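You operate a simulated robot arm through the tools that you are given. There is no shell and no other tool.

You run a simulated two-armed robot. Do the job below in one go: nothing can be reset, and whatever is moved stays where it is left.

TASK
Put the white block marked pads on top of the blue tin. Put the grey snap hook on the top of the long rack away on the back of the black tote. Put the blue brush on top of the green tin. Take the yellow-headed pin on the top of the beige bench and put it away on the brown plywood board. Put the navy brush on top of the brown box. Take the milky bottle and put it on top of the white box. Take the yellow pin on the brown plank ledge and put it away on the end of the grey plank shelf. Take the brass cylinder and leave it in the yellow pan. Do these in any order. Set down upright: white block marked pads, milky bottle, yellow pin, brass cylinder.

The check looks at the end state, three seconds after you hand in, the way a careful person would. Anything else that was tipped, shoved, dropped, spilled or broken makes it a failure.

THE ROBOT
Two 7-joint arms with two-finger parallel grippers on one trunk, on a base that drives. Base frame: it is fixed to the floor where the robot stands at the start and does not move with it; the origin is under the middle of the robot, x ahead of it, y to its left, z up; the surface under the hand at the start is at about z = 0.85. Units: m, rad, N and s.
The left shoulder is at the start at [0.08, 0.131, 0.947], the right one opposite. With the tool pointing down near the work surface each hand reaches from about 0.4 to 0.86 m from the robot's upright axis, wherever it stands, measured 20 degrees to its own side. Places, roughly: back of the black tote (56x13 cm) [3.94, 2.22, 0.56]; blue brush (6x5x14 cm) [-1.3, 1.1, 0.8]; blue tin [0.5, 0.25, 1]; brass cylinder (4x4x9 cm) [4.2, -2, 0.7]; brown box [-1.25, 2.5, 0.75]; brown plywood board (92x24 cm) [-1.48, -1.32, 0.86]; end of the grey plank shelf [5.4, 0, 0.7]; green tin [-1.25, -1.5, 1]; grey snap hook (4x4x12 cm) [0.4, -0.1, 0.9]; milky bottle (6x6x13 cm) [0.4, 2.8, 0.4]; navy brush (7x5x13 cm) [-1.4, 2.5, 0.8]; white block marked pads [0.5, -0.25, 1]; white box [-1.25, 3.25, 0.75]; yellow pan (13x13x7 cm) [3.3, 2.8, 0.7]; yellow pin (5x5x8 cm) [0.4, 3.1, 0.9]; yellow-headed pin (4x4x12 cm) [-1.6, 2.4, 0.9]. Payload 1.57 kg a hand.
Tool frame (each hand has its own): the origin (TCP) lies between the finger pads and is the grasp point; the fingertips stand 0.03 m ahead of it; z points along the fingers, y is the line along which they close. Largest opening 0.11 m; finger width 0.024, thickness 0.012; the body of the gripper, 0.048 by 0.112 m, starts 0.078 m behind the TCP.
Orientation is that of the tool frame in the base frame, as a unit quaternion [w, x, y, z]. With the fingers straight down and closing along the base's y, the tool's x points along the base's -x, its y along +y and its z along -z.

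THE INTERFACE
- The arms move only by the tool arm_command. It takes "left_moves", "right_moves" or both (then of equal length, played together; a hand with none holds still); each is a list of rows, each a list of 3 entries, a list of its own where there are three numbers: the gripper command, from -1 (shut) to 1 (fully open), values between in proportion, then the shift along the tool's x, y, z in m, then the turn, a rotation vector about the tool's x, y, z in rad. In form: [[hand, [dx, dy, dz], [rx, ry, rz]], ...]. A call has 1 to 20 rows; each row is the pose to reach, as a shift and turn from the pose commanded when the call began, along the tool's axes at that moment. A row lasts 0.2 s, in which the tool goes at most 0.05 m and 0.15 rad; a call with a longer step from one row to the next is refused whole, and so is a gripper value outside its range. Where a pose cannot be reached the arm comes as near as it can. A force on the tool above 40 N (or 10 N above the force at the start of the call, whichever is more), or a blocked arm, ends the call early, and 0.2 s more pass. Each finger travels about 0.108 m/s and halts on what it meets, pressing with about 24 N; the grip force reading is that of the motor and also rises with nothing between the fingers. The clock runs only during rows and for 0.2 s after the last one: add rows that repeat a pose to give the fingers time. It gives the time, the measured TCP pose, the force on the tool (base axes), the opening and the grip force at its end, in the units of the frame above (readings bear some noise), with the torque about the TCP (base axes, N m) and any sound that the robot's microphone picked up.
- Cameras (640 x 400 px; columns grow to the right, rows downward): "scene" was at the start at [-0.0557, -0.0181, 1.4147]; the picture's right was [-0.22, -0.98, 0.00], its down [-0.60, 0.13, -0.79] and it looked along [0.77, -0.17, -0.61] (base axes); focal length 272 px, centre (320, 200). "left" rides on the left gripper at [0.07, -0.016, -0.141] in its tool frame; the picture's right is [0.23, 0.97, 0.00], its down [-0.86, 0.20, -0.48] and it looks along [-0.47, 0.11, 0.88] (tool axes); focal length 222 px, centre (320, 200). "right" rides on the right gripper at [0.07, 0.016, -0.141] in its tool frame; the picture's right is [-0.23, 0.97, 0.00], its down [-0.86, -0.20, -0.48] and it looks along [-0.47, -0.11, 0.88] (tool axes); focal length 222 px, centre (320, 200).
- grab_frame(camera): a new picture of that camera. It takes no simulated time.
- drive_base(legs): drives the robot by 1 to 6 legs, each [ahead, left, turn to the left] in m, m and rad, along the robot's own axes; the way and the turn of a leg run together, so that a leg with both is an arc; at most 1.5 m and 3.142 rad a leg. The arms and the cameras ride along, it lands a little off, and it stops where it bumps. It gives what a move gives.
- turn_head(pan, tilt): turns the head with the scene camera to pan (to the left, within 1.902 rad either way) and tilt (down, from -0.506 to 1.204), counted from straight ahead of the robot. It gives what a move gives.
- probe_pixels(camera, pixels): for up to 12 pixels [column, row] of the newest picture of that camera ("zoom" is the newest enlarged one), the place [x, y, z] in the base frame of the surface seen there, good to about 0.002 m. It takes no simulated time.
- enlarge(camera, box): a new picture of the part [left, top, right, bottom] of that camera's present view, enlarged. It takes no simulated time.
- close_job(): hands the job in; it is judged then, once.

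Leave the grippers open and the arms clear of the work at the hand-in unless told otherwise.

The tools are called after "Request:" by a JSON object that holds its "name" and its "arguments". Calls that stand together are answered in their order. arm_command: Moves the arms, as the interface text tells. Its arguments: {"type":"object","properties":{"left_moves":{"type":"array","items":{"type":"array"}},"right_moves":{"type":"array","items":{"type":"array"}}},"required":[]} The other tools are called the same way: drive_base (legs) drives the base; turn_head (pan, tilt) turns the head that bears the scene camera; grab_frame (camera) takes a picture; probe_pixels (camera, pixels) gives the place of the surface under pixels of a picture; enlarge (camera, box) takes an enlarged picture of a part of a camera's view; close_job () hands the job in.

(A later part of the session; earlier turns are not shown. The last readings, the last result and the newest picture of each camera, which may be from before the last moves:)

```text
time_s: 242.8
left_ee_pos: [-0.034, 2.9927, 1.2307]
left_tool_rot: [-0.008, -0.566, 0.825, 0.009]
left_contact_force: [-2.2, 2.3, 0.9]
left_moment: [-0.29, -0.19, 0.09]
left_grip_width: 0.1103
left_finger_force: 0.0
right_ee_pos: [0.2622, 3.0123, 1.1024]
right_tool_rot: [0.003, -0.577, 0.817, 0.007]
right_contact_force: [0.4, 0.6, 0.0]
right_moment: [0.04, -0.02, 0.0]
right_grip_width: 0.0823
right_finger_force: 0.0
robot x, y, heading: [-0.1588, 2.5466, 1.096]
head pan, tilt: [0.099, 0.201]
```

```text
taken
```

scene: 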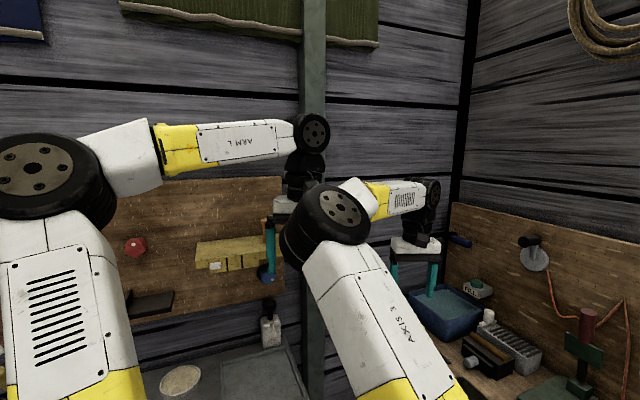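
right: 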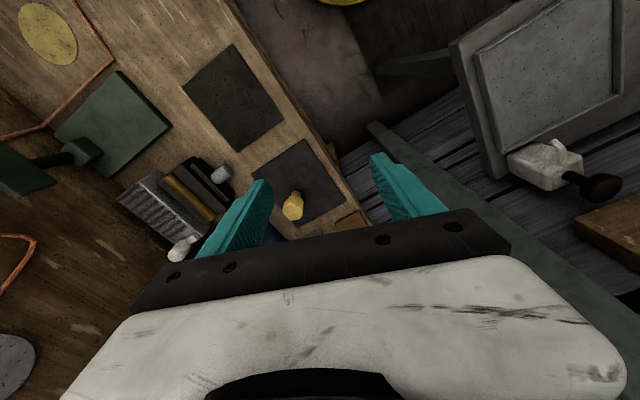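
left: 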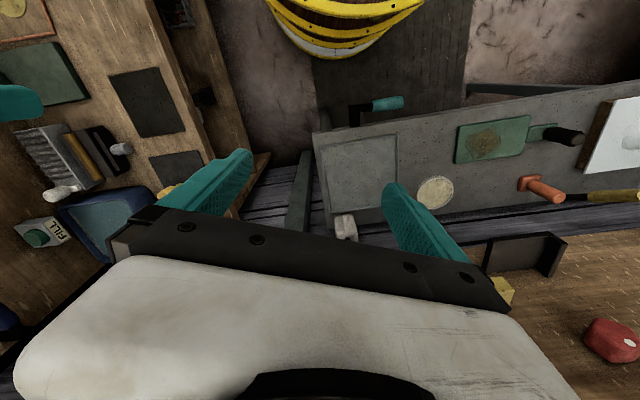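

The right elbow swung inward and touched the left gripper; nothing in the scene was hit. I'll retract the right hand along its path, back the base away, and re-separate the arms.

Request:
{"name": "arm_command", "arguments": {"right_moves": [[0.5, [0.033, -0.012, -0.024], [0, 0, 0]], [0.5, [0.066, -0.024, -0.048], [0, 0, 0]], [0.5, [0.1, -0.036, -0.072], [0, 0, 0]], [0.5, [0.1327, -0.0477, -0.096], [0, 0, 0]], [0.5, [0.1327, -0.0477, -0.096], [0, 0, 0]]]}}

Request:
{"name": "grab_frame", "arguments": {"camera": "scene"}}

```text
time_s: 244.0
left_ee_pos: [-0.0328, 2.9932, 1.2313]
left_tool_rot: [-0.008, -0.566, 0.824, 0.009]
left_contact_force: [0.2, -0.2, 0.1]
left_moment: [-0.02, 0.01, -0.05]
left_grip_width: 0.11
left_finger_force: 0.1
right_ee_pos: [0.2628, 2.8684, 1.1959]
right_tool_rot: [0.002, -0.577, 0.817, 0.006]
right_contact_force: [0.4, 0.1, 0.8]
right_moment: [0.03, 0.02, 0.0]
right_grip_width: 0.0826
right_finger_force: 0.1
robot x, y, heading: [-0.1592, 2.5467, 1.091]
head pan, tilt: [0.099, 0.201]
```

```text
taken
```

scene: 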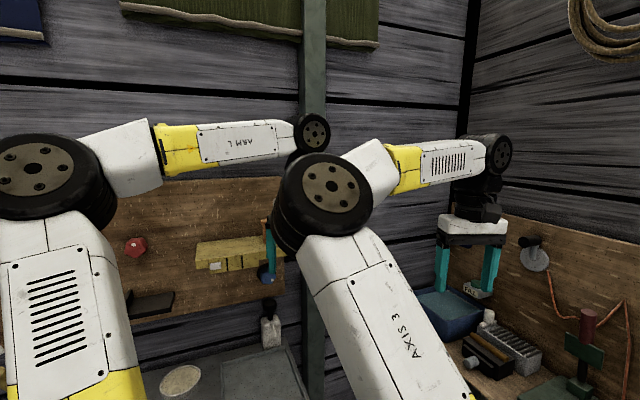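

I'll probe the right elbow and left gripper to know their distance.

Request:
{"name": "probe_pixels", "arguments": {"camera": "scene", "pixels": [[335, 190], [290, 210], [310, 240], [35, 170], [310, 130], [340, 250], [268, 240]]}}

Request:
{"name": "drive_base", "arguments": {"legs": [[-0.2, 0, 0]]}}

```text
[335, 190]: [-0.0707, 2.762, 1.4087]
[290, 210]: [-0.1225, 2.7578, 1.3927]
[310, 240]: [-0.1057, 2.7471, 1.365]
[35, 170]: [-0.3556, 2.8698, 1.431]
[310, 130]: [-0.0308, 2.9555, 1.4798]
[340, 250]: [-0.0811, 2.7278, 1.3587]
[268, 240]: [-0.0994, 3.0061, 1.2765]
```

```text
time_s: 245.6
left_ee_pos: [-0.1268, 2.8156, 1.2314]
left_tool_rot: [-0.008, -0.567, 0.824, 0.008]
left_contact_force: [0.1, -0.4, -0.3]
left_moment: [-0.02, 0.03, -0.01]
left_grip_width: 0.11
left_finger_force: 0.0
right_ee_pos: [0.1703, 2.691, 1.1954]
right_tool_rot: [0.002, -0.579, 0.815, 0.007]
right_contact_force: [0.0, 0.1, 0.5]
right_moment: [0.01, 0.02, -0.01]
right_grip_width: 0.0823
right_finger_force: 0.1
robot x, y, heading: [-0.2518, 2.3665, 1.104]
head pan, tilt: [0.099, 0.201]
```

Now I'll move the left hand 0.2 m to its left, then turn to heading 90° and approach beside the ledge.

Request:
{"name": "arm_command", "arguments": {"left_moves": [[1, [0, 0.04, 0], [0, 0, 0]], [1, [0, 0.08, 0], [0, 0, 0]], [1, [0, 0.12, 0], [0, 0, 0]], [1, [0, 0.16, 0], [0, 0, 0]], [1, [0, 0.2, 0], [0, 0, 0]], [1, [0, 0.2, 0], [0, 0, 0]]]}}

Request:
{"name": "drive_base", "arguments": {"legs": [[0, 0, 0.467], [0.06, -0.22, 0]]}}

Request:
{"name": "turn_head", "arguments": {"pan": -0.4, "tilt": 0.6}}

Request:
{"name": "grab_frame", "arguments": {"camera": "scene"}}

Request:
{"name": "grab_frame", "arguments": {"camera": "right"}}

```text
time_s: 247.0
left_ee_pos: [-0.3139, 2.8885, 1.234]
left_tool_rot: [-0.008, -0.567, 0.823, 0.009]
left_contact_force: [-0.4, -0.2, 0.2]
left_moment: [0.03, 0.0, 0.0]
left_grip_width: 0.11
left_finger_force: 0.0
right_ee_pos: [0.1699, 2.6922, 1.1962]
right_tool_rot: [0.003, -0.579, 0.816, 0.007]
right_contact_force: [-0.4, 0.8, 0.1]
right_moment: [-0.03, 0.0, -0.01]
right_grip_width: 0.0827
right_finger_force: 0.1
robot x, y, heading: [-0.2525, 2.3704, 1.098]
head pan, tilt: [0.099, 0.201]
```

```text
time_s: 250.1
left_ee_pos: [-0.3249, 2.862, 1.2326]
left_tool_rot: [0.01, 0.746, -0.666, -0.007]
left_contact_force: [0.2, 0.0, 0.8]
left_moment: [0.02, -0.03, 0.0]
left_grip_width: 0.11
left_finger_force: 0.0
right_ee_pos: [0.1947, 2.9091, 1.1966]
right_tool_rot: [-0.001, 0.755, -0.656, -0.008]
right_contact_force: [-0.7, 1.0, -0.1]
right_moment: [-0.02, 0.0, -0.04]
right_grip_width: 0.0827
right_finger_force: 0.0
robot x, y, heading: [-0.03, 2.4256, 1.576]
head pan, tilt: [0.099, 0.201]
```

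```text
time_s: 251.0
left_ee_pos: [-0.3258, 2.8609, 1.2345]
left_tool_rot: [0.01, 0.746, -0.666, -0.007]
left_contact_force: [-0.4, 0.1, 0.0]
left_moment: [-0.03, 0.01, 0.02]
left_grip_width: 0.11
left_finger_force: 0.2
right_ee_pos: [0.1949, 2.9085, 1.1958]
right_tool_rot: [0.0, 0.755, -0.656, -0.007]
right_contact_force: [0.0, -0.6, -1.4]
right_moment: [-0.05, 0.0, 0.0]
right_grip_width: 0.0824
right_finger_force: 0.0
robot x, y, heading: [-0.0281, 2.4234, 1.576]
head pan, tilt: [-0.4, 0.6]
```

```text
taken
```

scene: 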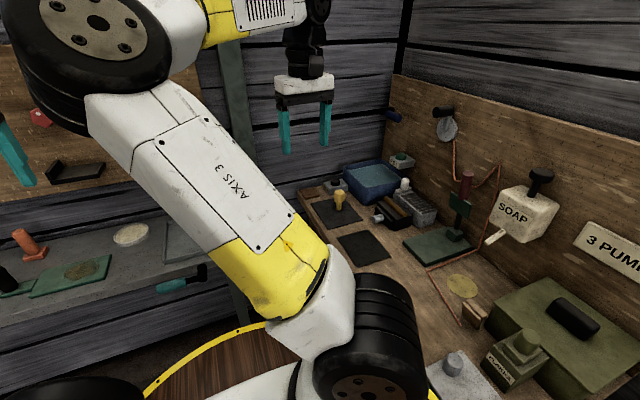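

```text
taken
```

right: 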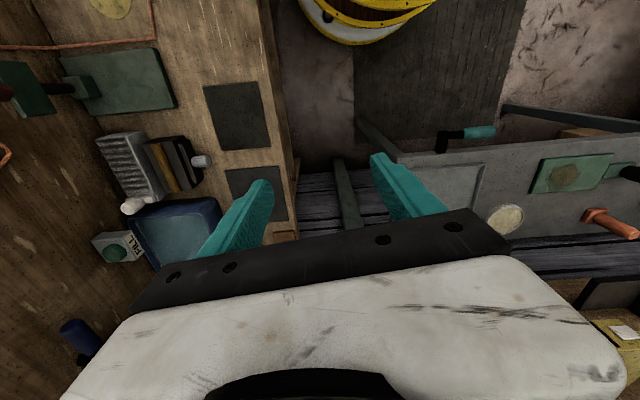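

Now I see the pin clearly at (340,200). I'll enlarge and probe.

Request:
{"name": "enlarge", "arguments": {"camera": "scene", "box": [290, 150, 450, 270]}}

Request:
{"name": "probe_pixels", "arguments": {"camera": "zoom", "pixels": [[196, 140], [196, 160], [197, 190], [200, 205], [185, 150], [208, 150], [192, 195], [205, 195], [250, 195], [295, 230], [150, 150], [180, 95]]}}

```text
3.33 times, centred on (370, 210) of scene
```

zoom: 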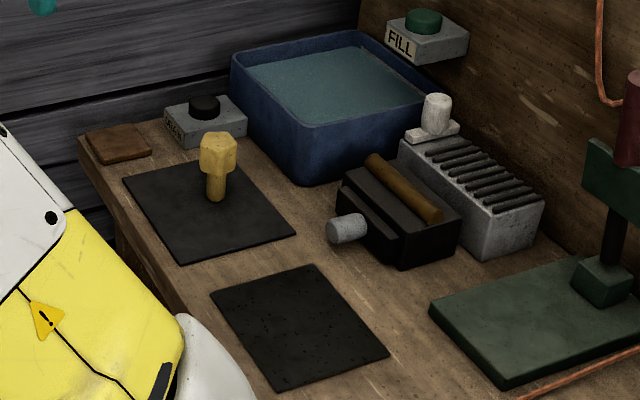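

```text
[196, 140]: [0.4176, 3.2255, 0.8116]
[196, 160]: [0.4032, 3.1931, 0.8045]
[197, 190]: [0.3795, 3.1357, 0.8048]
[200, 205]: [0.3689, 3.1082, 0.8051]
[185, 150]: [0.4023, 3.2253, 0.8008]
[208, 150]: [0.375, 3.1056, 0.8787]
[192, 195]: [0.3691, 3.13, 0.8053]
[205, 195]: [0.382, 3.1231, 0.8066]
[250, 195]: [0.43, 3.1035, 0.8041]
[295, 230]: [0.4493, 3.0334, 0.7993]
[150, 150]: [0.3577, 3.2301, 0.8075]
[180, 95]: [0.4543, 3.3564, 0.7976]
```

Request:
{"name": "probe_pixels", "arguments": {"camera": "zoom", "pixels": [[217, 140], [217, 150], [217, 165], [203, 155], [232, 155], [217, 185], [216, 198], [209, 185], [225, 185], [217, 133], [230, 165], [205, 165]]}}

```text
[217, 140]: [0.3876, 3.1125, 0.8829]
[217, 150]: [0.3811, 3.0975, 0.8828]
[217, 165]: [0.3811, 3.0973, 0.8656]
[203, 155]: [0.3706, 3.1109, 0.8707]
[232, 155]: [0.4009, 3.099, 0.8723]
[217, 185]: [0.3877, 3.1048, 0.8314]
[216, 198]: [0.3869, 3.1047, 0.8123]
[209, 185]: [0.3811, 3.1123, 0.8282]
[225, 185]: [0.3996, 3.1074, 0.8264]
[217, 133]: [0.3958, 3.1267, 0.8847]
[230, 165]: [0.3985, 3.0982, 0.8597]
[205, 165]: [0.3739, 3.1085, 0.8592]
```

The pin: centre (0.3885,3.112), head z 0.85–0.884, on the mat at 0.805. I'll move the right hand sideways first, and watch the arm.

Request:
{"name": "arm_command", "arguments": {"right_moves": [[0.5, [0, -0.037, 0], [0, 0, 0]], [0.5, [0, -0.074, 0], [0, 0, 0]], [0.5, [0, -0.11, 0], [0, 0, 0]], [0.5, [0, -0.147, 0], [0, 0, 0]], [0.5, [0, -0.184, 0], [0, 0, 0]], [0.5, [0, -0.22, 0], [0, 0, 0]], [0.5, [0, -0.22, 0], [0, 0, 0]]]}}

Request:
{"name": "grab_frame", "arguments": {"camera": "scene"}}

```text
time_s: 252.6
left_ee_pos: [-0.3243, 2.8627, 1.2333]
left_tool_rot: [0.01, 0.746, -0.666, -0.006]
left_contact_force: [-0.8, 0.1, 0.0]
left_moment: [0.0, -0.01, 0.04]
left_grip_width: 0.11
left_finger_force: 0.1
right_ee_pos: [0.2923, 2.9235, 1.2133]
right_tool_rot: [-0.004, 0.755, -0.656, -0.008]
right_contact_force: [0.5, 0.2, 0.2]
right_moment: [0.0, -0.01, 0.02]
right_grip_width: 0.0823
right_finger_force: 0.0
right hand out of reach, approached as far as the arm can: row 3, 4, 5, 6, 7
robot x, y, heading: [-0.0238, 2.4268, 1.579]
head pan, tilt: [-0.4, 0.6]
```

```text
taken
```

scene: 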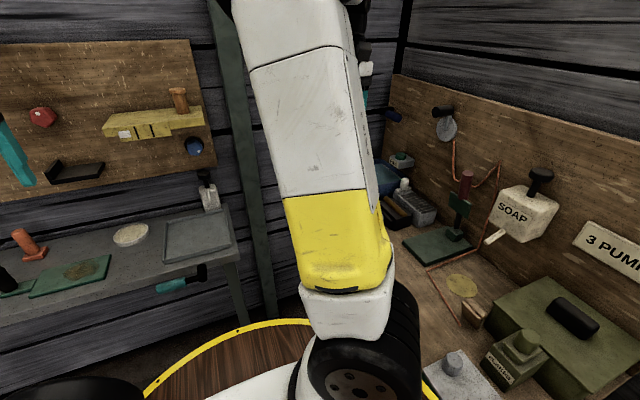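

The right arm is stuck at a joint limit in this folded configuration. I'll back off into open floor and reconfigure it by extending it with a tilted tool, as worked before.

Request:
{"name": "drive_base", "arguments": {"legs": [[-0.35, 0.2, 0]]}}

Request:
{"name": "arm_command", "arguments": {"right_moves": [[0.5, [-0.03, 0, 0.01], [0, -0.13, 0]], [0.5, [-0.06, 0, 0.03], [0, -0.26, 0]], [0.5, [-0.095, 0, 0.05], [0, -0.39, 0]], [0.5, [-0.13, 0, 0.07], [0, -0.52, 0]], [0.5, [-0.165, 0, 0.09], [0, -0.65, 0]], [0.5, [-0.2, 0, 0.11], [0, -0.78, 0]], [0.5, [-0.225, 0, 0.13], [0, -0.91, 0]], [0.5, [-0.25, 0, 0.15], [0, -1.04, 0]], [0.5, [-0.25, 0, 0.15], [0, -1.04, 0]]]}}

Request:
{"name": "turn_head", "arguments": {"pan": -0.3, "tilt": 0.4}}

Request:
{"name": "grab_frame", "arguments": {"camera": "scene"}}

```text
time_s: 255.1
left_ee_pos: [-0.5274, 2.5093, 1.2343]
left_tool_rot: [0.009, 0.75, -0.662, -0.006]
left_contact_force: [-0.5, 0.2, 0.3]
left_moment: [0.01, -0.02, 0.05]
left_grip_width: 0.1103
left_finger_force: 0.0
right_ee_pos: [0.0892, 2.5791, 1.2123]
right_tool_rot: [-0.004, 0.759, -0.651, -0.009]
right_contact_force: [0.3, -0.1, -0.8]
right_moment: [-0.04, -0.02, 0.0]
right_grip_width: 0.083
right_finger_force: 0.1
robot x, y, heading: [-0.2303, 2.0779, 1.592]
head pan, tilt: [-0.4, 0.6]
```

```text
time_s: 257.1
left_ee_pos: [-0.5271, 2.5096, 1.2342]
left_tool_rot: [0.009, 0.75, -0.662, -0.007]
left_contact_force: [0.6, 1.0, -0.2]
left_moment: [0.05, 0.01, 0.03]
left_grip_width: 0.11
left_finger_force: 0.1
right_ee_pos: [-0.0386, 2.7975, 1.1214]
right_tool_rot: [-0.312, 0.664, -0.573, -0.366]
right_contact_force: [-0.1, -0.8, 0.1]
right_moment: [0.03, -0.01, 0.03]
right_grip_width: 0.0829
right_finger_force: 0.0
right hand out of reach, approached as far as the arm can: row 3, 4, 5, 6, 7, 8, 9
robot x, y, heading: [-0.2232, 2.0785, 1.586]
head pan, tilt: [-0.4, 0.6]
```

```text
time_s: 257.9
left_ee_pos: [-0.5276, 2.51, 1.2338]
left_tool_rot: [0.009, 0.75, -0.661, -0.006]
left_contact_force: [0.3, -0.8, -0.2]
left_moment: [-0.03, -0.01, 0.01]
left_grip_width: 0.1099
left_finger_force: 0.1
right_ee_pos: [-0.0382, 2.7982, 1.1221]
right_tool_rot: [-0.312, 0.664, -0.573, -0.366]
right_contact_force: [-0.7, 0.5, 0.3]
right_moment: [0.02, -0.01, 0.01]
right_grip_width: 0.0823
right_finger_force: 0.0
robot x, y, heading: [-0.225, 2.0806, 1.588]
head pan, tilt: [-0.3, 0.4]
```

```text
taken
```

scene: 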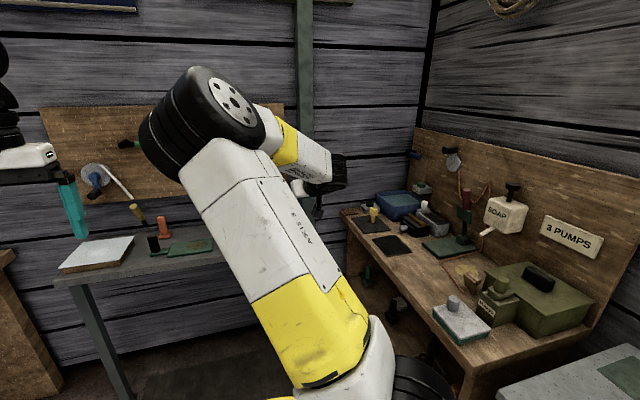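

The elbow is leaning inward and limits the arm. I'll try yawing the tool clockwise (right), which should relieve the wrist, while keeping the point fixed.

Request:
{"name": "arm_command", "arguments": {"right_moves": [[0.5, [0, 0, 0], [0.101, 0, 0.065]], [0.5, [0, 0, 0], [0.202, 0, 0.129]], [0.5, [0, 0, 0], [0.304, 0, 0.194]], [0.5, [0, 0, 0], [0.405, 0, 0.258]], [0.5, [0, 0, 0], [0.506, 0, 0.323]], [0.5, [0, 0, 0], [0.506, 0, 0.323]]]}}

Request:
{"name": "grab_frame", "arguments": {"camera": "scene"}}

```text
time_s: 259.3
left_ee_pos: [-0.527, 2.5099, 1.2329]
left_tool_rot: [0.009, 0.749, -0.662, -0.006]
left_contact_force: [0.1, -0.2, 0.1]
left_moment: [-0.01, 0.02, -0.01]
left_grip_width: 0.1101
left_finger_force: 0.0
right_ee_pos: [-0.0381, 2.7957, 1.1226]
right_tool_rot: [0.404, -0.466, 0.744, 0.257]
right_contact_force: [-0.1, 0.0, 0.8]
right_moment: [0.03, 0.04, -0.01]
right_grip_width: 0.0829
right_finger_force: 0.0
robot x, y, heading: [-0.2282, 2.0806, 1.584]
head pan, tilt: [-0.3, 0.4]
```

```text
taken
```

scene: 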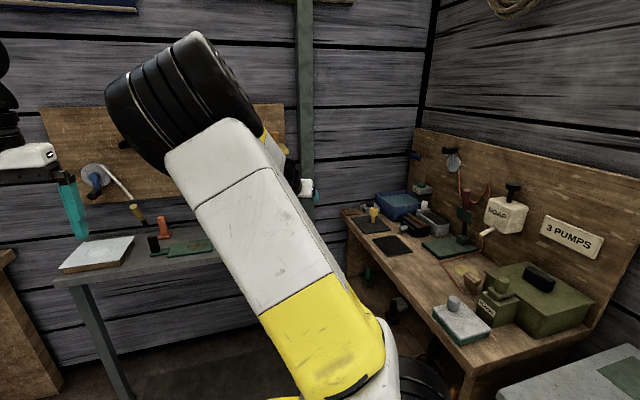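

That worked. Now I'll move the hand 0.2 m to the right (+x).

Request:
{"name": "arm_command", "arguments": {"right_moves": [[0.5, [-0.0096, -0.036, 0.0145], [0, 0, 0]], [0.5, [-0.0191, -0.072, 0.029], [0, 0, 0]], [0.5, [-0.0287, -0.108, 0.0434], [0, 0, 0]], [0.5, [-0.0382, -0.144, 0.0579], [0, 0, 0]], [0.5, [-0.0478, -0.18, 0.0724], [0, 0, 0]], [0.5, [-0.0478, -0.18, 0.0724], [0, 0, 0]]]}}

Request:
{"name": "grab_frame", "arguments": {"camera": "scene"}}

```text
time_s: 260.7
left_ee_pos: [-0.5279, 2.5103, 1.2329]
left_tool_rot: [0.009, 0.75, -0.662, -0.006]
left_contact_force: [0.4, -0.6, -0.4]
left_moment: [-0.01, -0.01, 0.02]
left_grip_width: 0.11
left_finger_force: 0.1
right_ee_pos: [0.1157, 2.7678, 1.1501]
right_tool_rot: [0.404, -0.467, 0.743, 0.257]
right_contact_force: [0.3, 0.8, -0.6]
right_moment: [0.02, -0.03, 0.0]
right_grip_width: 0.0824
right_finger_force: 0.1
right hand out of reach, approached as far as the arm can: row 3, 4, 5, 6
robot x, y, heading: [-0.2264, 2.0753, 1.586]
head pan, tilt: [-0.3, 0.4]
```

```text
taken
```

scene: 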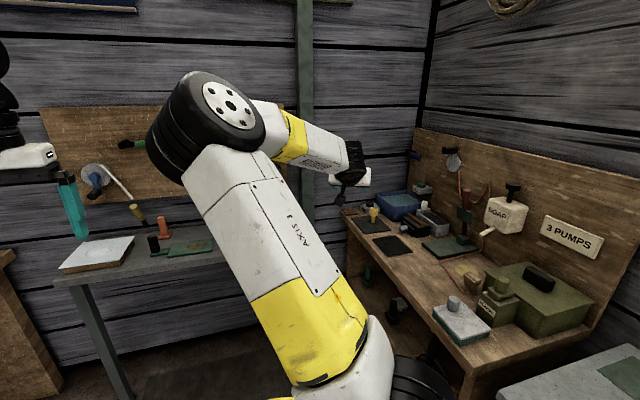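

Limited again, but yawing relieves it. I'll bring the tool back to vertical here, since with a vertical tool any yaw is fine for a round pin.

Request:
{"name": "arm_command", "arguments": {"right_moves": [[0.5, [-0.006, 0, -0.004], [0, 0.14, 0]], [0.5, [-0.012, 0, -0.008], [0, 0.28, 0]], [0.5, [-0.018, 0, -0.012], [0, 0.42, 0]], [0.5, [-0.024, 0, -0.016], [0, 0.56, 0]], [0.5, [-0.03, 0, -0.02], [0, 0.7, 0]], [0.5, [-0.036, 0, -0.023], [0, 0.84, 0]], [0.5, [-0.042, 0, -0.027], [0, 0.98, 0]], [0.5, [-0.042, 0, -0.027], [0, 0.98, 0]]]}}

Request:
{"name": "arm_command", "arguments": {"right_moves": [[0.5, [0, 0, 0], [0, 0, 0.14]], [0.5, [0, 0, 0], [0, 0, 0.28]], [0.5, [0, 0, 0], [0, 0, 0.42]], [0.5, [0, 0, 0], [0, 0, 0.56]], [0.5, [0, 0, 0], [0, 0, 0.7]], [0.5, [0, 0, 0], [0, 0, 0.7]]]}}

Request:
{"name": "grab_frame", "arguments": {"camera": "scene"}}

```text
time_s: 262.5
left_ee_pos: [-0.5271, 2.5085, 1.2332]
left_tool_rot: [0.011, 0.75, -0.661, -0.007]
left_contact_force: [0.8, 0.3, -0.4]
left_moment: [0.0, 0.03, -0.02]
left_grip_width: 0.11
left_finger_force: 0.3
right_ee_pos: [-0.0115, 2.6668, 1.2279]
right_tool_rot: [0.035, -0.532, 0.845, 0.025]
right_contact_force: [1.3, -0.9, 0.4]
right_moment: [0.02, 0.06, 0.02]
right_grip_width: 0.0827
right_finger_force: 0.1
right hand out of reach, approached as far as the arm can: row 1, 2, 3, 4, 5, 6, 7, 8
robot x, y, heading: [-0.2272, 2.0759, 1.58]
head pan, tilt: [-0.3, 0.4]
```

```text
time_s: 263.9
left_ee_pos: [-0.5276, 2.5091, 1.234]
left_tool_rot: [0.01, 0.749, -0.662, -0.007]
left_contact_force: [1.0, 0.3, 0.6]
left_moment: [0.02, -0.03, 0.02]
left_grip_width: 0.1099
left_finger_force: 0.1
right_ee_pos: [-0.0106, 2.5445, 1.1886]
right_tool_rot: [0.025, -0.211, 0.976, 0.037]
right_contact_force: [-0.5, 0.2, -0.6]
right_moment: [-0.03, 0.01, -0.01]
right_grip_width: 0.0824
right_finger_force: 0.0
right hand out of reach, approached as far as the arm can: row 1, 2, 3, 4, 5, 6
robot x, y, heading: [-0.2225, 2.0771, 1.59]
head pan, tilt: [-0.3, 0.4]
```

```text
taken
```

scene: 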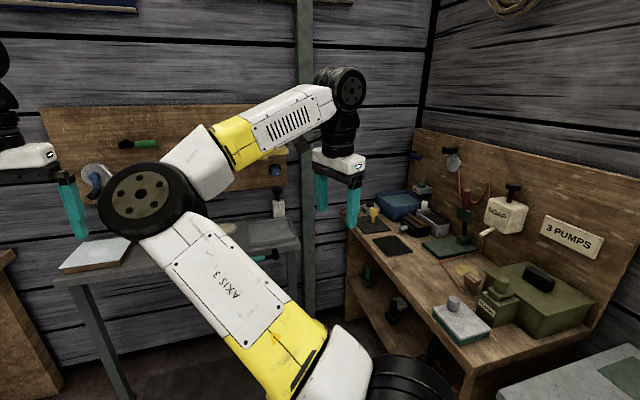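

Clockwise yaw pushed the elbow further inward, so the opposite yaw should swing it outward. I'll yaw counter-clockwise in place.

Request:
{"name": "arm_command", "arguments": {"right_moves": [[0.5, [0, 0, 0], [0, 0, -0.14]], [0.5, [0, 0, 0], [0, 0, -0.28]], [0.5, [0, 0, 0], [0, 0, -0.42]], [0.5, [0, 0, 0], [0, 0, -0.56]], [0.5, [0, 0, 0], [0, 0, -0.7]], [0.5, [0, 0, 0], [0, 0, -0.84]], [0.5, [0, 0, 0], [0, 0, -0.98]], [0.5, [0, 0, 0], [0, 0, -1.12]], [0.5, [0, 0, 0], [0, 0, -1.26]], [0.5, [0, 0, 0], [0, 0, -1.4]], [0.5, [0, 0, 0], [0, 0, -1.54]], [0.5, [0, 0, 0], [0, 0, -1.68]], [0.5, [0, 0, 0], [0, 0, -1.68]]]}}

Request:
{"name": "grab_frame", "arguments": {"camera": "scene"}}

```text
time_s: 266.7
left_ee_pos: [-0.5287, 2.5103, 1.234]
left_tool_rot: [0.009, 0.749, -0.662, -0.006]
left_contact_force: [-0.1, 0.8, 0.4]
left_moment: [0.0, -0.01, 0.03]
left_grip_width: 0.1098
left_finger_force: 0.1
right_ee_pos: [-0.0149, 2.5508, 1.1893]
right_tool_rot: [-0.044, 0.868, -0.494, -0.005]
right_contact_force: [0.5, -0.1, 0.7]
right_moment: [0.02, -0.01, -0.03]
right_grip_width: 0.0823
right_finger_force: 0.1
robot x, y, heading: [-0.2269, 2.0771, 1.591]
head pan, tilt: [-0.3, 0.4]
```

```text
taken
```

scene: 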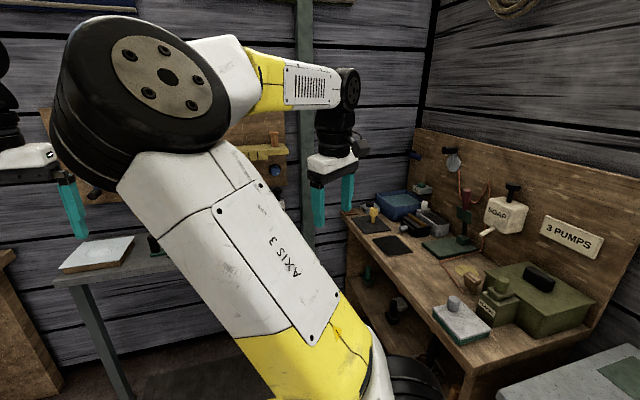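

The elbow is rising. I'll continue counter-clockwise.

Request:
{"name": "arm_command", "arguments": {"right_moves": [[0.5, [0, 0, 0], [0, 0, -0.14]], [0.5, [0, 0, 0], [0, 0, -0.28]], [0.5, [0, 0, 0], [0, 0, -0.42]], [0.5, [0, 0, 0], [0, 0, -0.56]], [0.5, [0, 0, 0], [0, 0, -0.7]], [0.5, [0, 0, 0], [0, 0, -0.84]], [0.5, [0, 0, 0], [0, 0, -0.98]], [0.5, [0, 0, 0], [0, 0, -1.12]], [0.5, [0, 0, 0], [0, 0, -1.26]], [0.5, [0, 0, 0], [0, 0, -1.26]]]}}

Request:
{"name": "grab_frame", "arguments": {"camera": "scene"}}

```text
time_s: 268.9
left_ee_pos: [-0.5283, 2.5093, 1.2345]
left_tool_rot: [0.01, 0.749, -0.663, -0.006]
left_contact_force: [0.5, -0.3, 0.1]
left_moment: [-0.02, 0.01, -0.01]
left_grip_width: 0.1099
left_finger_force: 0.0
right_ee_pos: [-0.014, 2.5524, 1.1885]
right_tool_rot: [-0.038, 0.993, 0.113, 0.021]
right_contact_force: [-0.3, -0.1, -0.7]
right_moment: [0.0, 0.02, -0.01]
right_grip_width: 0.0827
right_finger_force: 0.1
robot x, y, heading: [-0.2256, 2.0774, 1.593]
head pan, tilt: [-0.3, 0.4]
```

```text
taken
```

scene: 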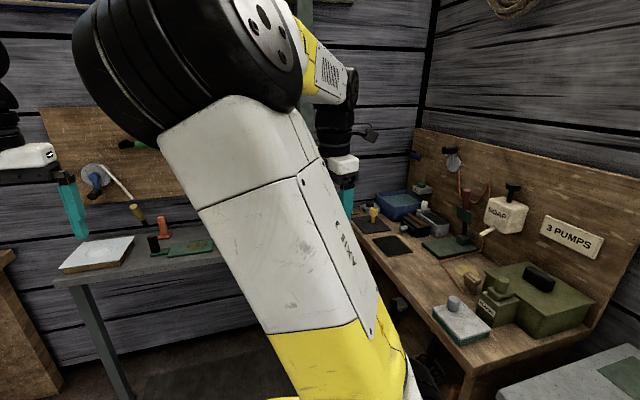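

The elbow comes up as I yaw. I'll continue a bit further, then extend the arm and undo the yaw there, where it should turn mostly in the wrist.

Request:
{"name": "arm_command", "arguments": {"right_moves": [[0.5, [0, 0, 0], [0, 0, -0.14]], [0.5, [0, 0, 0], [0, 0, -0.28]], [0.5, [0, 0, 0], [0, 0, -0.42]], [0.5, [0, 0, 0], [0, 0, -0.56]], [0.5, [0, 0, 0], [0, 0, -0.7]], [0.5, [0, 0, 0], [0, 0, -0.84]], [0.5, [0, 0, 0], [0, 0, -0.84]]]}}

Request:
{"name": "grab_frame", "arguments": {"camera": "scene"}}

```text
time_s: 270.5
left_ee_pos: [-0.5283, 2.5094, 1.2338]
left_tool_rot: [0.01, 0.749, -0.662, -0.005]
left_contact_force: [0.3, 0.2, 0.1]
left_moment: [0.01, 0.01, -0.02]
left_grip_width: 0.11
left_finger_force: 0.2
right_ee_pos: [-0.0156, 2.5509, 1.1888]
right_tool_rot: [-0.026, 0.861, 0.507, 0.035]
right_contact_force: [0.2, 0.2, -0.4]
right_moment: [0.02, 0.01, 0.03]
right_grip_width: 0.0826
right_finger_force: 0.1
robot x, y, heading: [-0.2273, 2.0819, 1.587]
head pan, tilt: [-0.3, 0.4]
```

```text
taken
```

scene: 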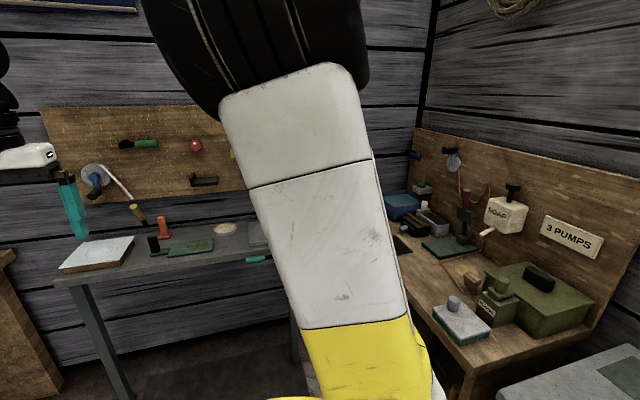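

The upper arm is nearly upright now. I'll extend the hand forward-right (base +0.10,+0.20) at this yaw.

Request:
{"name": "arm_command", "arguments": {"right_moves": [[0.5, [0.037, -0.002, 0.008], [0, 0, 0]], [0.5, [0.074, -0.003, 0.017], [0, 0, 0]], [0.5, [0.111, -0.005, 0.025], [0, 0, 0]], [0.5, [0.149, -0.007, 0.033], [0, 0, 0]], [0.5, [0.186, -0.008, 0.042], [0, 0, 0]], [0.5, [0.223, -0.01, 0.05], [0, 0, 0]], [0.5, [0.223, -0.01, 0.05], [0, 0, 0]]]}}

Request:
{"name": "grab_frame", "arguments": {"camera": "scene"}}

```text
time_s: 272.1
left_ee_pos: [-0.527, 2.5094, 1.2333]
left_tool_rot: [0.01, 0.75, -0.661, -0.006]
left_contact_force: [-0.2, 0.6, 0.1]
left_moment: [-0.01, 0.02, -0.03]
left_grip_width: 0.1099
left_finger_force: 0.0
right_ee_pos: [0.0282, 2.6467, 1.1713]
right_tool_rot: [-0.028, 0.861, 0.507, 0.038]
right_contact_force: [-0.7, 1.4, 0.2]
right_moment: [0.0, 0.03, -0.06]
right_grip_width: 0.0824
right_finger_force: 0.1
right hand out of reach, approached as far as the arm can: row 3, 4, 5, 6, 7
robot x, y, heading: [-0.2264, 2.0786, 1.588]
head pan, tilt: [-0.3, 0.4]
```

```text
taken
```

scene: 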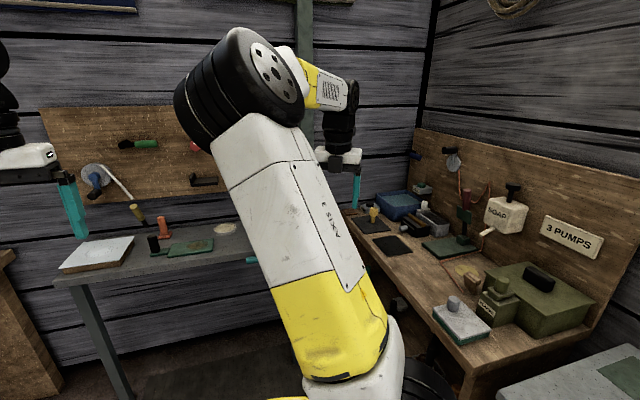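

Limited again (probably the wrist roll). Here, more extended, I'll undo part of the yaw clockwise and see how the elbow behaves.

Request:
{"name": "arm_command", "arguments": {"right_moves": [[0.5, [0, 0, 0], [0, 0, 0.14]], [0.5, [0, 0, 0], [0, 0, 0.28]], [0.5, [0, 0, 0], [0, 0, 0.42]], [0.5, [0, 0, 0], [0, 0, 0.56]], [0.5, [0, 0, 0], [0, 0, 0.7]], [0.5, [0, 0, 0], [0, 0, 0.84]], [0.5, [0, 0, 0], [0, 0, 0.98]], [0.5, [0, 0, 0], [0, 0, 1.12]], [0.5, [0, 0, 0], [0, 0, 1.12]]]}}

Request:
{"name": "arm_command", "arguments": {"right_moves": [[0.5, [0.03, 0, 0], [0, 0, 0]], [0.5, [0.06, 0, 0], [0, 0, 0]], [0.5, [0.09, 0, 0], [0, 0, 0]], [0.5, [0.12, 0, 0], [0, 0, 0]], [0.5, [0.12, 0, 0], [0, 0, 0]]]}}

Request:
{"name": "grab_frame", "arguments": {"camera": "scene"}}

```text
time_s: 274.1
left_ee_pos: [-0.5277, 2.509, 1.2338]
left_tool_rot: [0.009, 0.749, -0.663, -0.005]
left_contact_force: [0.4, 0.7, -0.3]
left_moment: [0.02, -0.03, -0.03]
left_grip_width: 0.11
left_finger_force: 0.1
right_ee_pos: [0.0157, 2.6553, 1.1872]
right_tool_rot: [-0.045, 0.998, -0.027, 0.017]
right_contact_force: [-0.3, -0.5, -0.3]
right_moment: [0.0, 0.0, 0.02]
right_grip_width: 0.0824
right_finger_force: 0.1
right hand out of reach, approached as far as the arm can: row 1, 3, 4, 5, 6, 7, 8, 9
robot x, y, heading: [-0.2262, 2.0792, 1.589]
head pan, tilt: [-0.3, 0.4]
```

```text
time_s: 275.3
left_ee_pos: [-0.5277, 2.5095, 1.2338]
left_tool_rot: [0.01, 0.749, -0.662, -0.007]
left_contact_force: [0.0, 0.6, -0.1]
left_moment: [0.01, 0.0, 0.0]
left_grip_width: 0.1099
left_finger_force: 0.1
right_ee_pos: [0.0418, 2.6368, 1.2058]
right_tool_rot: [-0.041, 0.999, -0.029, 0.016]
right_contact_force: [-0.4, 0.3, -0.4]
right_moment: [0.01, -0.05, 0.01]
right_grip_width: 0.0829
right_finger_force: 0.1
right hand out of reach, approached as far as the arm can: row 1, 2, 3, 4, 5
robot x, y, heading: [-0.2232, 2.0781, 1.59]
head pan, tilt: [-0.3, 0.4]
```

```text
taken
```

scene: 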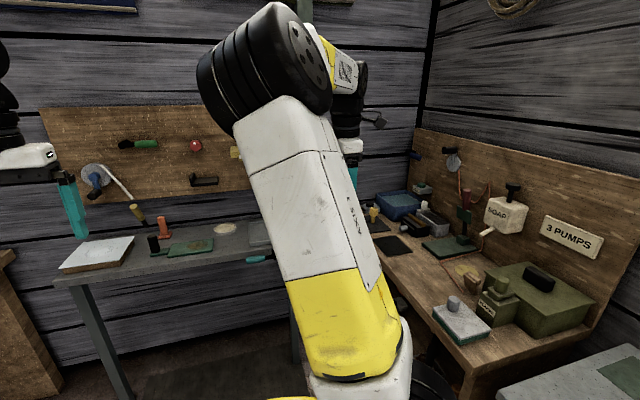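

The hand can't move right while the elbow is up/in. I'll roll the tool so that the wrist shifts to the right (fingers pointing down-left), dragging the elbow outward.

Request:
{"name": "arm_command", "arguments": {"right_moves": [[0.5, [0, 0, 0], [0, -0.13, 0]], [0.5, [0, 0, 0], [0, -0.26, 0]], [0.5, [0, 0, 0], [0, -0.39, 0]], [0.5, [0, 0, 0], [0, -0.52, 0]], [0.5, [0, 0, 0], [0, -0.65, 0]], [0.5, [0, 0, 0], [0, -0.785, 0]], [0.5, [0, 0, 0], [0, -0.785, 0]]]}}

Request:
{"name": "grab_frame", "arguments": {"camera": "scene"}}

```text
time_s: 276.9
left_ee_pos: [-0.5271, 2.5084, 1.234]
left_tool_rot: [0.01, 0.749, -0.662, -0.007]
left_contact_force: [-0.7, -0.2, 1.2]
left_moment: [0.0, -0.02, -0.02]
left_grip_width: 0.1099
left_finger_force: 0.0
right_ee_pos: [-0.0387, 2.5863, 1.2405]
right_tool_rot: [-0.048, 0.949, -0.014, -0.311]
right_contact_force: [-0.7, -0.5, 0.2]
right_moment: [0.04, 0.0, 0.03]
right_grip_width: 0.0827
right_finger_force: 0.0
right hand out of reach, approached as far as the arm can: row 1, 2, 3, 4, 5, 6, 7
robot x, y, heading: [-0.2264, 2.0795, 1.59]
head pan, tilt: [-0.3, 0.4]
```

```text
taken
```

scene: 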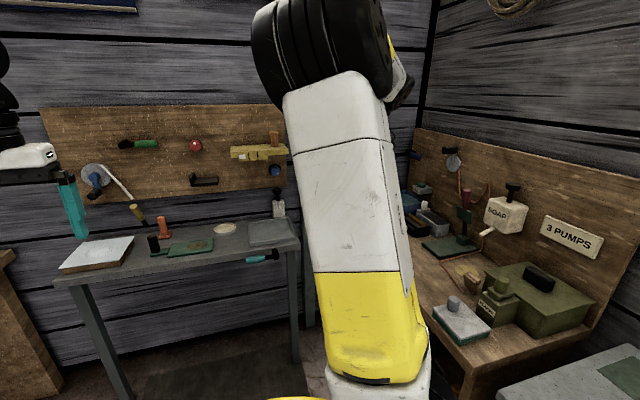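

The elbow moved more to the right. From here I'll try moving the hand right again.

Request:
{"name": "arm_command", "arguments": {"right_moves": [[0.5, [0.02, 0, -0.015], [0, 0, 0]], [0.5, [0.05, 0, -0.03], [0, 0, 0]], [0.5, [0.08, 0, -0.05], [0, 0, 0]], [0.5, [0.11, 0, -0.07], [0, 0, 0]], [0.5, [0.14, 0, -0.09], [0, 0, 0]], [0.5, [0.14, 0, -0.09], [0, 0, 0]]]}}

Request:
{"name": "grab_frame", "arguments": {"camera": "scene"}}

```text
time_s: 278.3
left_ee_pos: [-0.5283, 2.5121, 1.2332]
left_tool_rot: [0.01, 0.75, -0.661, -0.007]
left_contact_force: [-0.2, 0.3, 0.5]
left_moment: [-0.02, 0.14, -0.01]
left_grip_width: 0.1097
left_finger_force: 0.1
right_ee_pos: [0.1372, 2.5784, 1.2319]
right_tool_rot: [-0.048, 0.949, -0.021, -0.31]
right_contact_force: [-9.2, 6.1, 0.6]
right_moment: [-0.57, -0.84, 0.3]
right_grip_width: 0.0825
right_finger_force: 0.1
right hand out of reach, approached as far as the arm can: row 1, 2, 3
robot x, y, heading: [-0.2242, 2.0795, 1.591]
head pan, tilt: [-0.3, 0.4]
```

```text
taken
```

scene: 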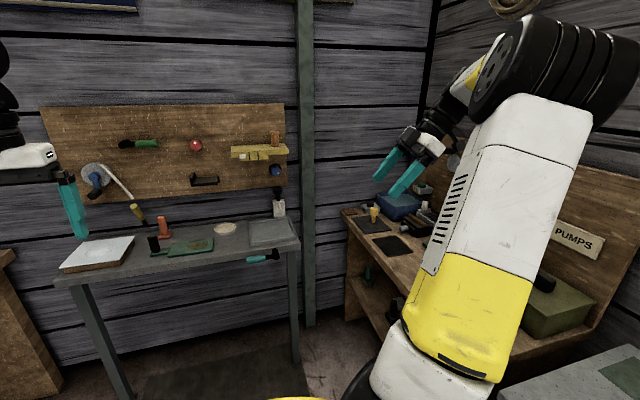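

The elbow flipped to the right side, as at the start. Now I'll un-roll the tool to vertical, then undo the yaw.

Request:
{"name": "arm_command", "arguments": {"right_moves": [[0.5, [0, 0, 0], [0, 0.13, 0]], [0.5, [0, 0, 0], [0, 0.26, 0]], [0.5, [0, 0, 0], [0, 0.39, 0]], [0.5, [0, 0, 0], [0, 0.52, 0]], [0.5, [0, 0, 0], [0, 0.63, 0]], [0.5, [0, 0, 0], [0, 0.63, 0]]]}}

Request:
{"name": "grab_frame", "arguments": {"camera": "scene"}}

```text
time_s: 279.7
left_ee_pos: [-0.5252, 2.5093, 1.2326]
left_tool_rot: [0.009, 0.749, -0.663, -0.008]
left_contact_force: [0.9, -0.1, -0.4]
left_moment: [0.01, 0.07, 0.0]
left_grip_width: 0.11
left_finger_force: 0.1
right_ee_pos: [0.1312, 2.5761, 1.229]
right_tool_rot: [-0.042, 0.999, -0.029, -0.001]
right_contact_force: [0.8, -0.8, -0.4]
right_moment: [0.05, 0.1, 0.03]
right_grip_width: 0.0828
right_finger_force: 0.1
robot x, y, heading: [-0.2257, 2.0798, 1.589]
head pan, tilt: [-0.3, 0.4]
```

```text
taken
```

scene: 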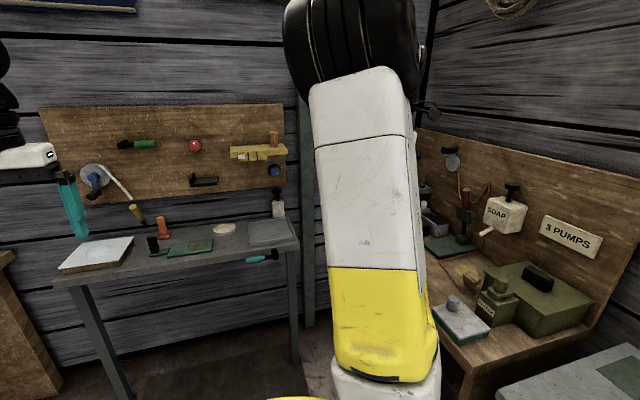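

The arm is upright and unobstructed now. I'll keep this yaw (fingers closing along my forward axis) which suits a round pin, correct the small tilt, and drive to the ledge.

Request:
{"name": "arm_command", "arguments": {"right_moves": [[0.5, [0, 0, 0], [-0.042, 0, 0]], [0.5, [0, 0, 0], [-0.084, 0, 0]], [0.5, [0, 0, 0], [-0.084, 0, 0]]]}}

Request:
{"name": "drive_base", "arguments": {"legs": [[0.39, -0.21, 0]]}}

Request:
{"name": "grab_frame", "arguments": {"camera": "right"}}

Request:
{"name": "grab_frame", "arguments": {"camera": "scene"}}

```text
time_s: 280.5
left_ee_pos: [-0.5284, 2.5091, 1.233]
left_tool_rot: [0.01, 0.749, -0.662, -0.006]
left_contact_force: [0.6, 0.2, 0.1]
left_moment: [-0.01, -0.02, 0.02]
left_grip_width: 0.1098
left_finger_force: 0.1
right_ee_pos: [0.1291, 2.5774, 1.2279]
right_tool_rot: [0.0, 1.0, -0.028, -0.002]
right_contact_force: [-0.2, -1.3, -0.6]
right_moment: [-0.03, -0.01, 0.0]
right_grip_width: 0.0825
right_finger_force: 0.1
robot x, y, heading: [-0.2261, 2.0761, 1.587]
head pan, tilt: [-0.3, 0.4]
```

```text
time_s: 283.1
left_ee_pos: [-0.3241, 2.9032, 1.2342]
left_tool_rot: [0.009, 0.75, -0.661, -0.006]
left_contact_force: [0.9, 0.0, -0.4]
left_moment: [-0.01, -0.01, 0.0]
left_grip_width: 0.1097
left_finger_force: 0.0
right_ee_pos: [0.3325, 2.9706, 1.2288]
right_tool_rot: [0.001, 1.0, -0.028, -0.003]
right_contact_force: [-1.4, -0.1, -0.5]
right_moment: [-0.01, 0.02, -0.06]
right_grip_width: 0.0826
right_finger_force: 0.0
robot x, y, heading: [-0.0193, 2.474, 1.591]
head pan, tilt: [-0.3, 0.4]
```

```text
taken
```

right: 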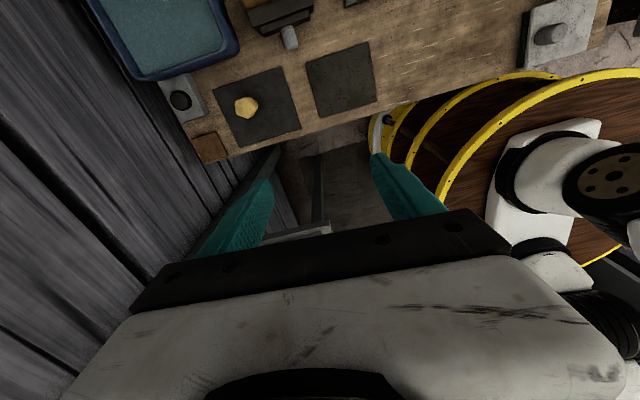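

```text
taken
```

scene: 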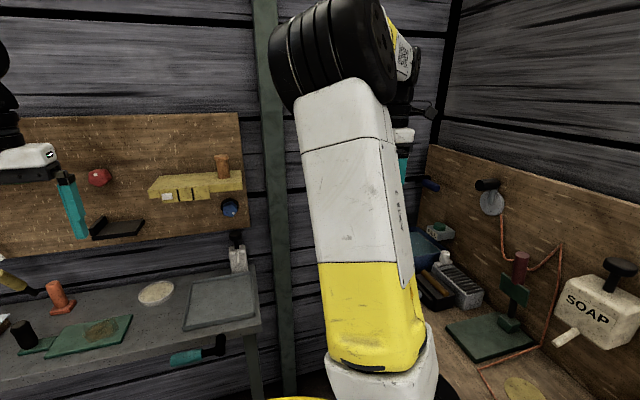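

The pin is visible at (246,107) in the right view. I'll move the hand over it (base +0.056,+0.141), then down to z≈1.0.

Request:
{"name": "arm_command", "arguments": {"right_moves": [[0.5, [0.012, -0.036, 0.01], [0, 0, 0]], [0.5, [0.024, -0.072, 0.02], [0, 0, 0]], [0.5, [0.036, -0.108, 0.03], [0, 0, 0]], [0.5, [0.048, -0.144, 0.04], [0, 0, 0]], [0.5, [0.048, -0.144, 0.08], [0, 0, 0]], [0.5, [0.048, -0.144, 0.12], [0, 0, 0]], [0.5, [0.048, -0.144, 0.16], [0, 0, 0]], [0.5, [0.048, -0.144, 0.2], [0, 0, 0]], [0.5, [0.048, -0.144, 0.2], [0, 0, 0]]]}}

Request:
{"name": "grab_frame", "arguments": {"camera": "right"}}

Request:
{"name": "grab_frame", "arguments": {"camera": "scene"}}

```text
time_s: 285.1
left_ee_pos: [-0.3253, 2.9033, 1.2325]
left_tool_rot: [0.009, 0.75, -0.662, -0.007]
left_contact_force: [-0.1, 0.4, -0.3]
left_moment: [0.02, -0.01, 0.01]
left_grip_width: 0.1101
left_finger_force: 0.1
right_ee_pos: [0.3871, 3.1134, 1.0271]
right_tool_rot: [0.001, 1.0, -0.027, -0.003]
right_contact_force: [0.1, -0.5, -0.4]
right_moment: [0.0, 0.0, 0.0]
right_grip_width: 0.0828
right_finger_force: 0.0
robot x, y, heading: [-0.0226, 2.4715, 1.592]
head pan, tilt: [-0.3, 0.4]
```

```text
taken
```

right: 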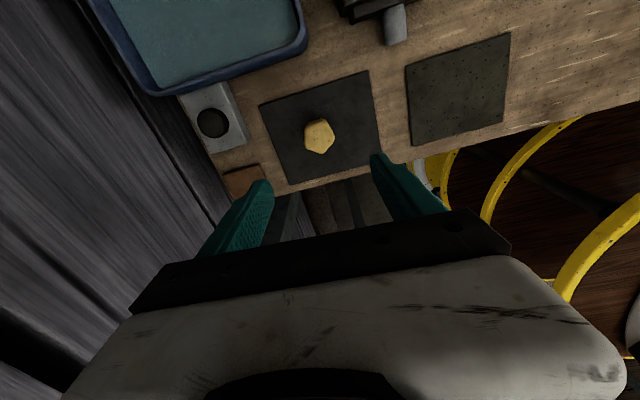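

```text
taken
```

scene: 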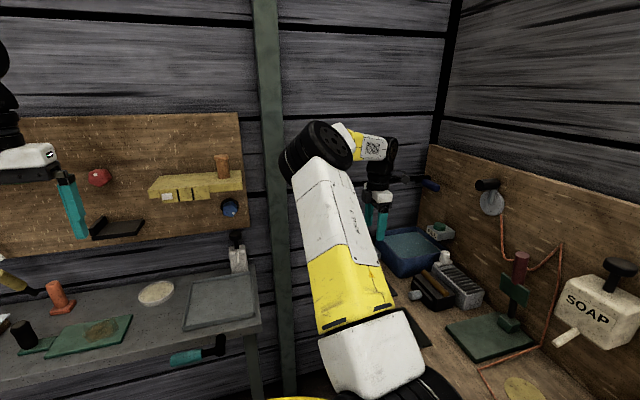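

I'll probe the pin head in the right view.

Request:
{"name": "probe_pixels", "arguments": {"camera": "right", "pixels": [[319, 138], [305, 137], [334, 137], [319, 121], [319, 152], [316, 130]]}}

Request:
{"name": "enlarge", "arguments": {"camera": "right", "box": [270, 95, 366, 175]}}

```text
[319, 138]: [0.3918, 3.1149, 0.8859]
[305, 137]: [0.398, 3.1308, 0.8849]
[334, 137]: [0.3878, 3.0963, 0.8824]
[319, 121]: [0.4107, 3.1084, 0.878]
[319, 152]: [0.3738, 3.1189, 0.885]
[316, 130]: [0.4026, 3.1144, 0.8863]
```

```text
5.00 times, centred on (318, 135) of right
```

zoom: 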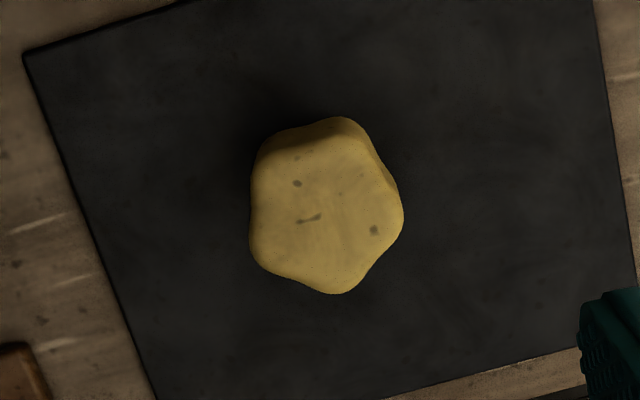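

Head centre (0.392,3.1135), about 3.7 cm wide. I'll shift 5 mm and descend to z≈0.866.

Request:
{"name": "arm_command", "arguments": {"right_moves": [[0.5, [0.0025, 0, 0.04], [0, 0, 0]], [0.5, [0.005, 0, 0.08], [0, 0, 0]], [0.5, [0.005, 0, 0.12], [0, 0, 0]], [0.5, [0.005, 0, 0.15], [0, 0, 0]], [0.5, [0.005, 0, 0.161], [0, 0, 0]], [0.5, [0.005, 0, 0.161], [0, 0, 0]]]}}

Request:
{"name": "grab_frame", "arguments": {"camera": "right"}}

```text
time_s: 286.6
left_ee_pos: [-0.3238, 2.903, 1.2335]
left_tool_rot: [0.01, 0.75, -0.662, -0.006]
left_contact_force: [0.3, -0.3, -0.2]
left_moment: [-0.01, 0.02, 0.01]
left_grip_width: 0.1102
left_finger_force: 0.1
right_ee_pos: [0.3912, 3.1113, 0.8677]
right_tool_rot: [0.002, 1.0, -0.027, -0.003]
right_contact_force: [0.1, -1.3, -0.2]
right_moment: [-0.02, 0.02, -0.03]
right_grip_width: 0.0829
right_finger_force: 0.0
robot x, y, heading: [-0.0253, 2.4727, 1.585]
head pan, tilt: [-0.3, 0.4]
```

```text
taken
```

right: 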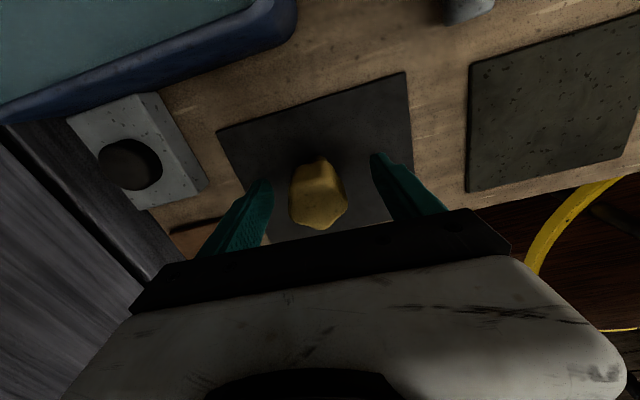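

The pin's head is between the fingers. I'll close and then lift it.

Request:
{"name": "arm_command", "arguments": {"right_moves": [[-1, [0, 0, 0], [0, 0, 0]], [-1, [0, 0, 0], [0, 0, 0]], [-1, [0, 0, 0], [0, 0, 0]], [-1, [0, 0, 0], [0, 0, 0]]]}}

Request:
{"name": "arm_command", "arguments": {"right_moves": [[-1, [0, 0, -0.03], [0, 0, 0]], [-1, [0, 0, -0.07], [0, 0, 0]], [-1, [0, 0, -0.11], [0, 0, 0]], [-1, [0, 0, -0.15], [0, 0, 0]], [-1, [0, 0, -0.19], [0, 0, 0]], [-1, [0, 0, -0.23], [0, 0, 0]], [-1, [0, 0, -0.27], [0, 0, 0]], [-1, [0, 0.03, -0.3], [0, 0, 0]], [-1, [0, 0.06, -0.32], [0, 0, 0]], [-1, [0, 0.06, -0.32], [0, 0, 0]]]}}

Request:
{"name": "grab_frame", "arguments": {"camera": "right"}}

```text
time_s: 287.6
left_ee_pos: [-0.3242, 2.9021, 1.2348]
left_tool_rot: [0.009, 0.75, -0.662, -0.006]
left_contact_force: [0.5, 1.0, 0.3]
left_moment: [-0.03, 0.01, -0.01]
left_grip_width: 0.1102
left_finger_force: 0.0
right_ee_pos: [0.3918, 3.1112, 0.8684]
right_tool_rot: [0.001, 1.0, -0.027, -0.002]
right_contact_force: [-0.7, -1.0, 1.5]
right_moment: [-0.02, 0.02, -0.01]
right_grip_width: 0.0409
right_finger_force: 24.0
robot x, y, heading: [-0.0187, 2.4711, 1.591]
head pan, tilt: [-0.3, 0.4]
```

```text
time_s: 289.8
left_ee_pos: [-0.3241, 2.9039, 1.2339]
left_tool_rot: [0.009, 0.75, -0.661, -0.007]
left_contact_force: [-0.6, -0.6, 1.1]
left_moment: [0.03, 0.03, 0.02]
left_grip_width: 0.11
left_finger_force: 0.1
right_ee_pos: [0.389, 3.0514, 1.1859]
right_tool_rot: [0.001, 1.0, -0.026, -0.003]
right_contact_force: [0.5, 1.0, -0.6]
right_moment: [0.0, -0.01, 0.0]
right_grip_width: 0.0409
right_finger_force: 24.5
robot x, y, heading: [-0.0224, 2.4713, 1.591]
head pan, tilt: [-0.3, 0.4]
```

```text
taken
```

right: 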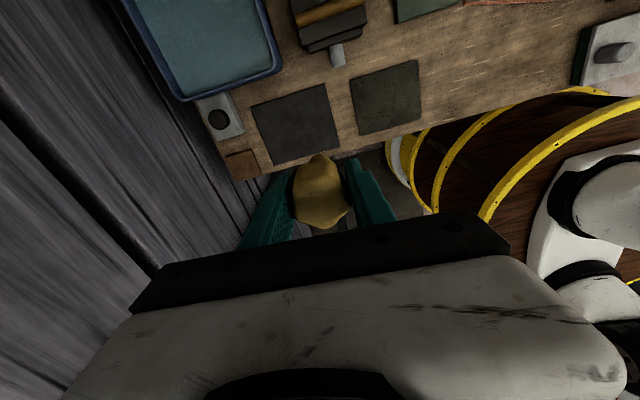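

The yellow pin is held (4.1 cm grip, its bottom about 6.3 cm below the TCP). I'll back off into the aisle, turn to face +x, and slide along to the snap hook, keeping the hands away from the bench.

Request:
{"name": "drive_base", "arguments": {"legs": [[-0.45, 0.4, 0], [0, 0, -1.59], [0, -1.15, 0], [0, -1.15, 0]]}}

Request:
{"name": "turn_head", "arguments": {"pan": 0.2, "tilt": 0.6}}

Request:
{"name": "grab_frame", "arguments": {"camera": "scene"}}

```text
time_s: 307.7
left_ee_pos: [0.0173, 0.0672, 1.2323]
left_tool_rot: [-0.003, -0.059, 0.998, 0.011]
left_contact_force: [0.1, -0.7, 0.7]
left_moment: [0.0, 0.02, -0.01]
left_grip_width: 0.11
left_finger_force: 0.1
right_ee_pos: [0.1602, -0.6482, 1.1865]
right_tool_rot: [0.001, -0.686, 0.728, 0.002]
right_contact_force: [0.2, 0.3, -0.2]
right_moment: [-0.01, -0.01, 0.0]
right_grip_width: 0.0411
right_finger_force: 24.4
robot x, y, heading: [-0.4168, -0.2327, 0.006]
head pan, tilt: [-0.3, 0.4]
```

```text
time_s: 308.6
left_ee_pos: [0.017, 0.0679, 1.2343]
left_tool_rot: [-0.002, -0.058, 0.998, 0.011]
left_contact_force: [0.4, -0.4, -0.3]
left_moment: [-0.01, -0.01, 0.02]
left_grip_width: 0.1103
left_finger_force: 0.0
right_ee_pos: [0.1601, -0.6473, 1.1857]
right_tool_rot: [0.001, -0.686, 0.728, 0.002]
right_contact_force: [0.6, -0.4, -0.2]
right_moment: [-0.01, -0.03, -0.02]
right_grip_width: 0.0408
right_finger_force: 24.3
robot x, y, heading: [-0.4159, -0.231, 0.009]
head pan, tilt: [0.201, 0.6]
```

```text
taken
```

scene: 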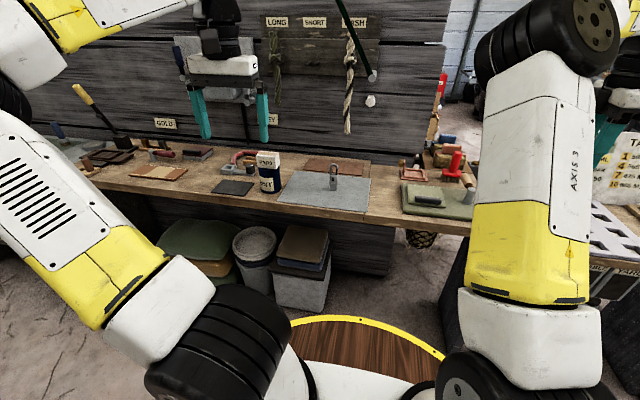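

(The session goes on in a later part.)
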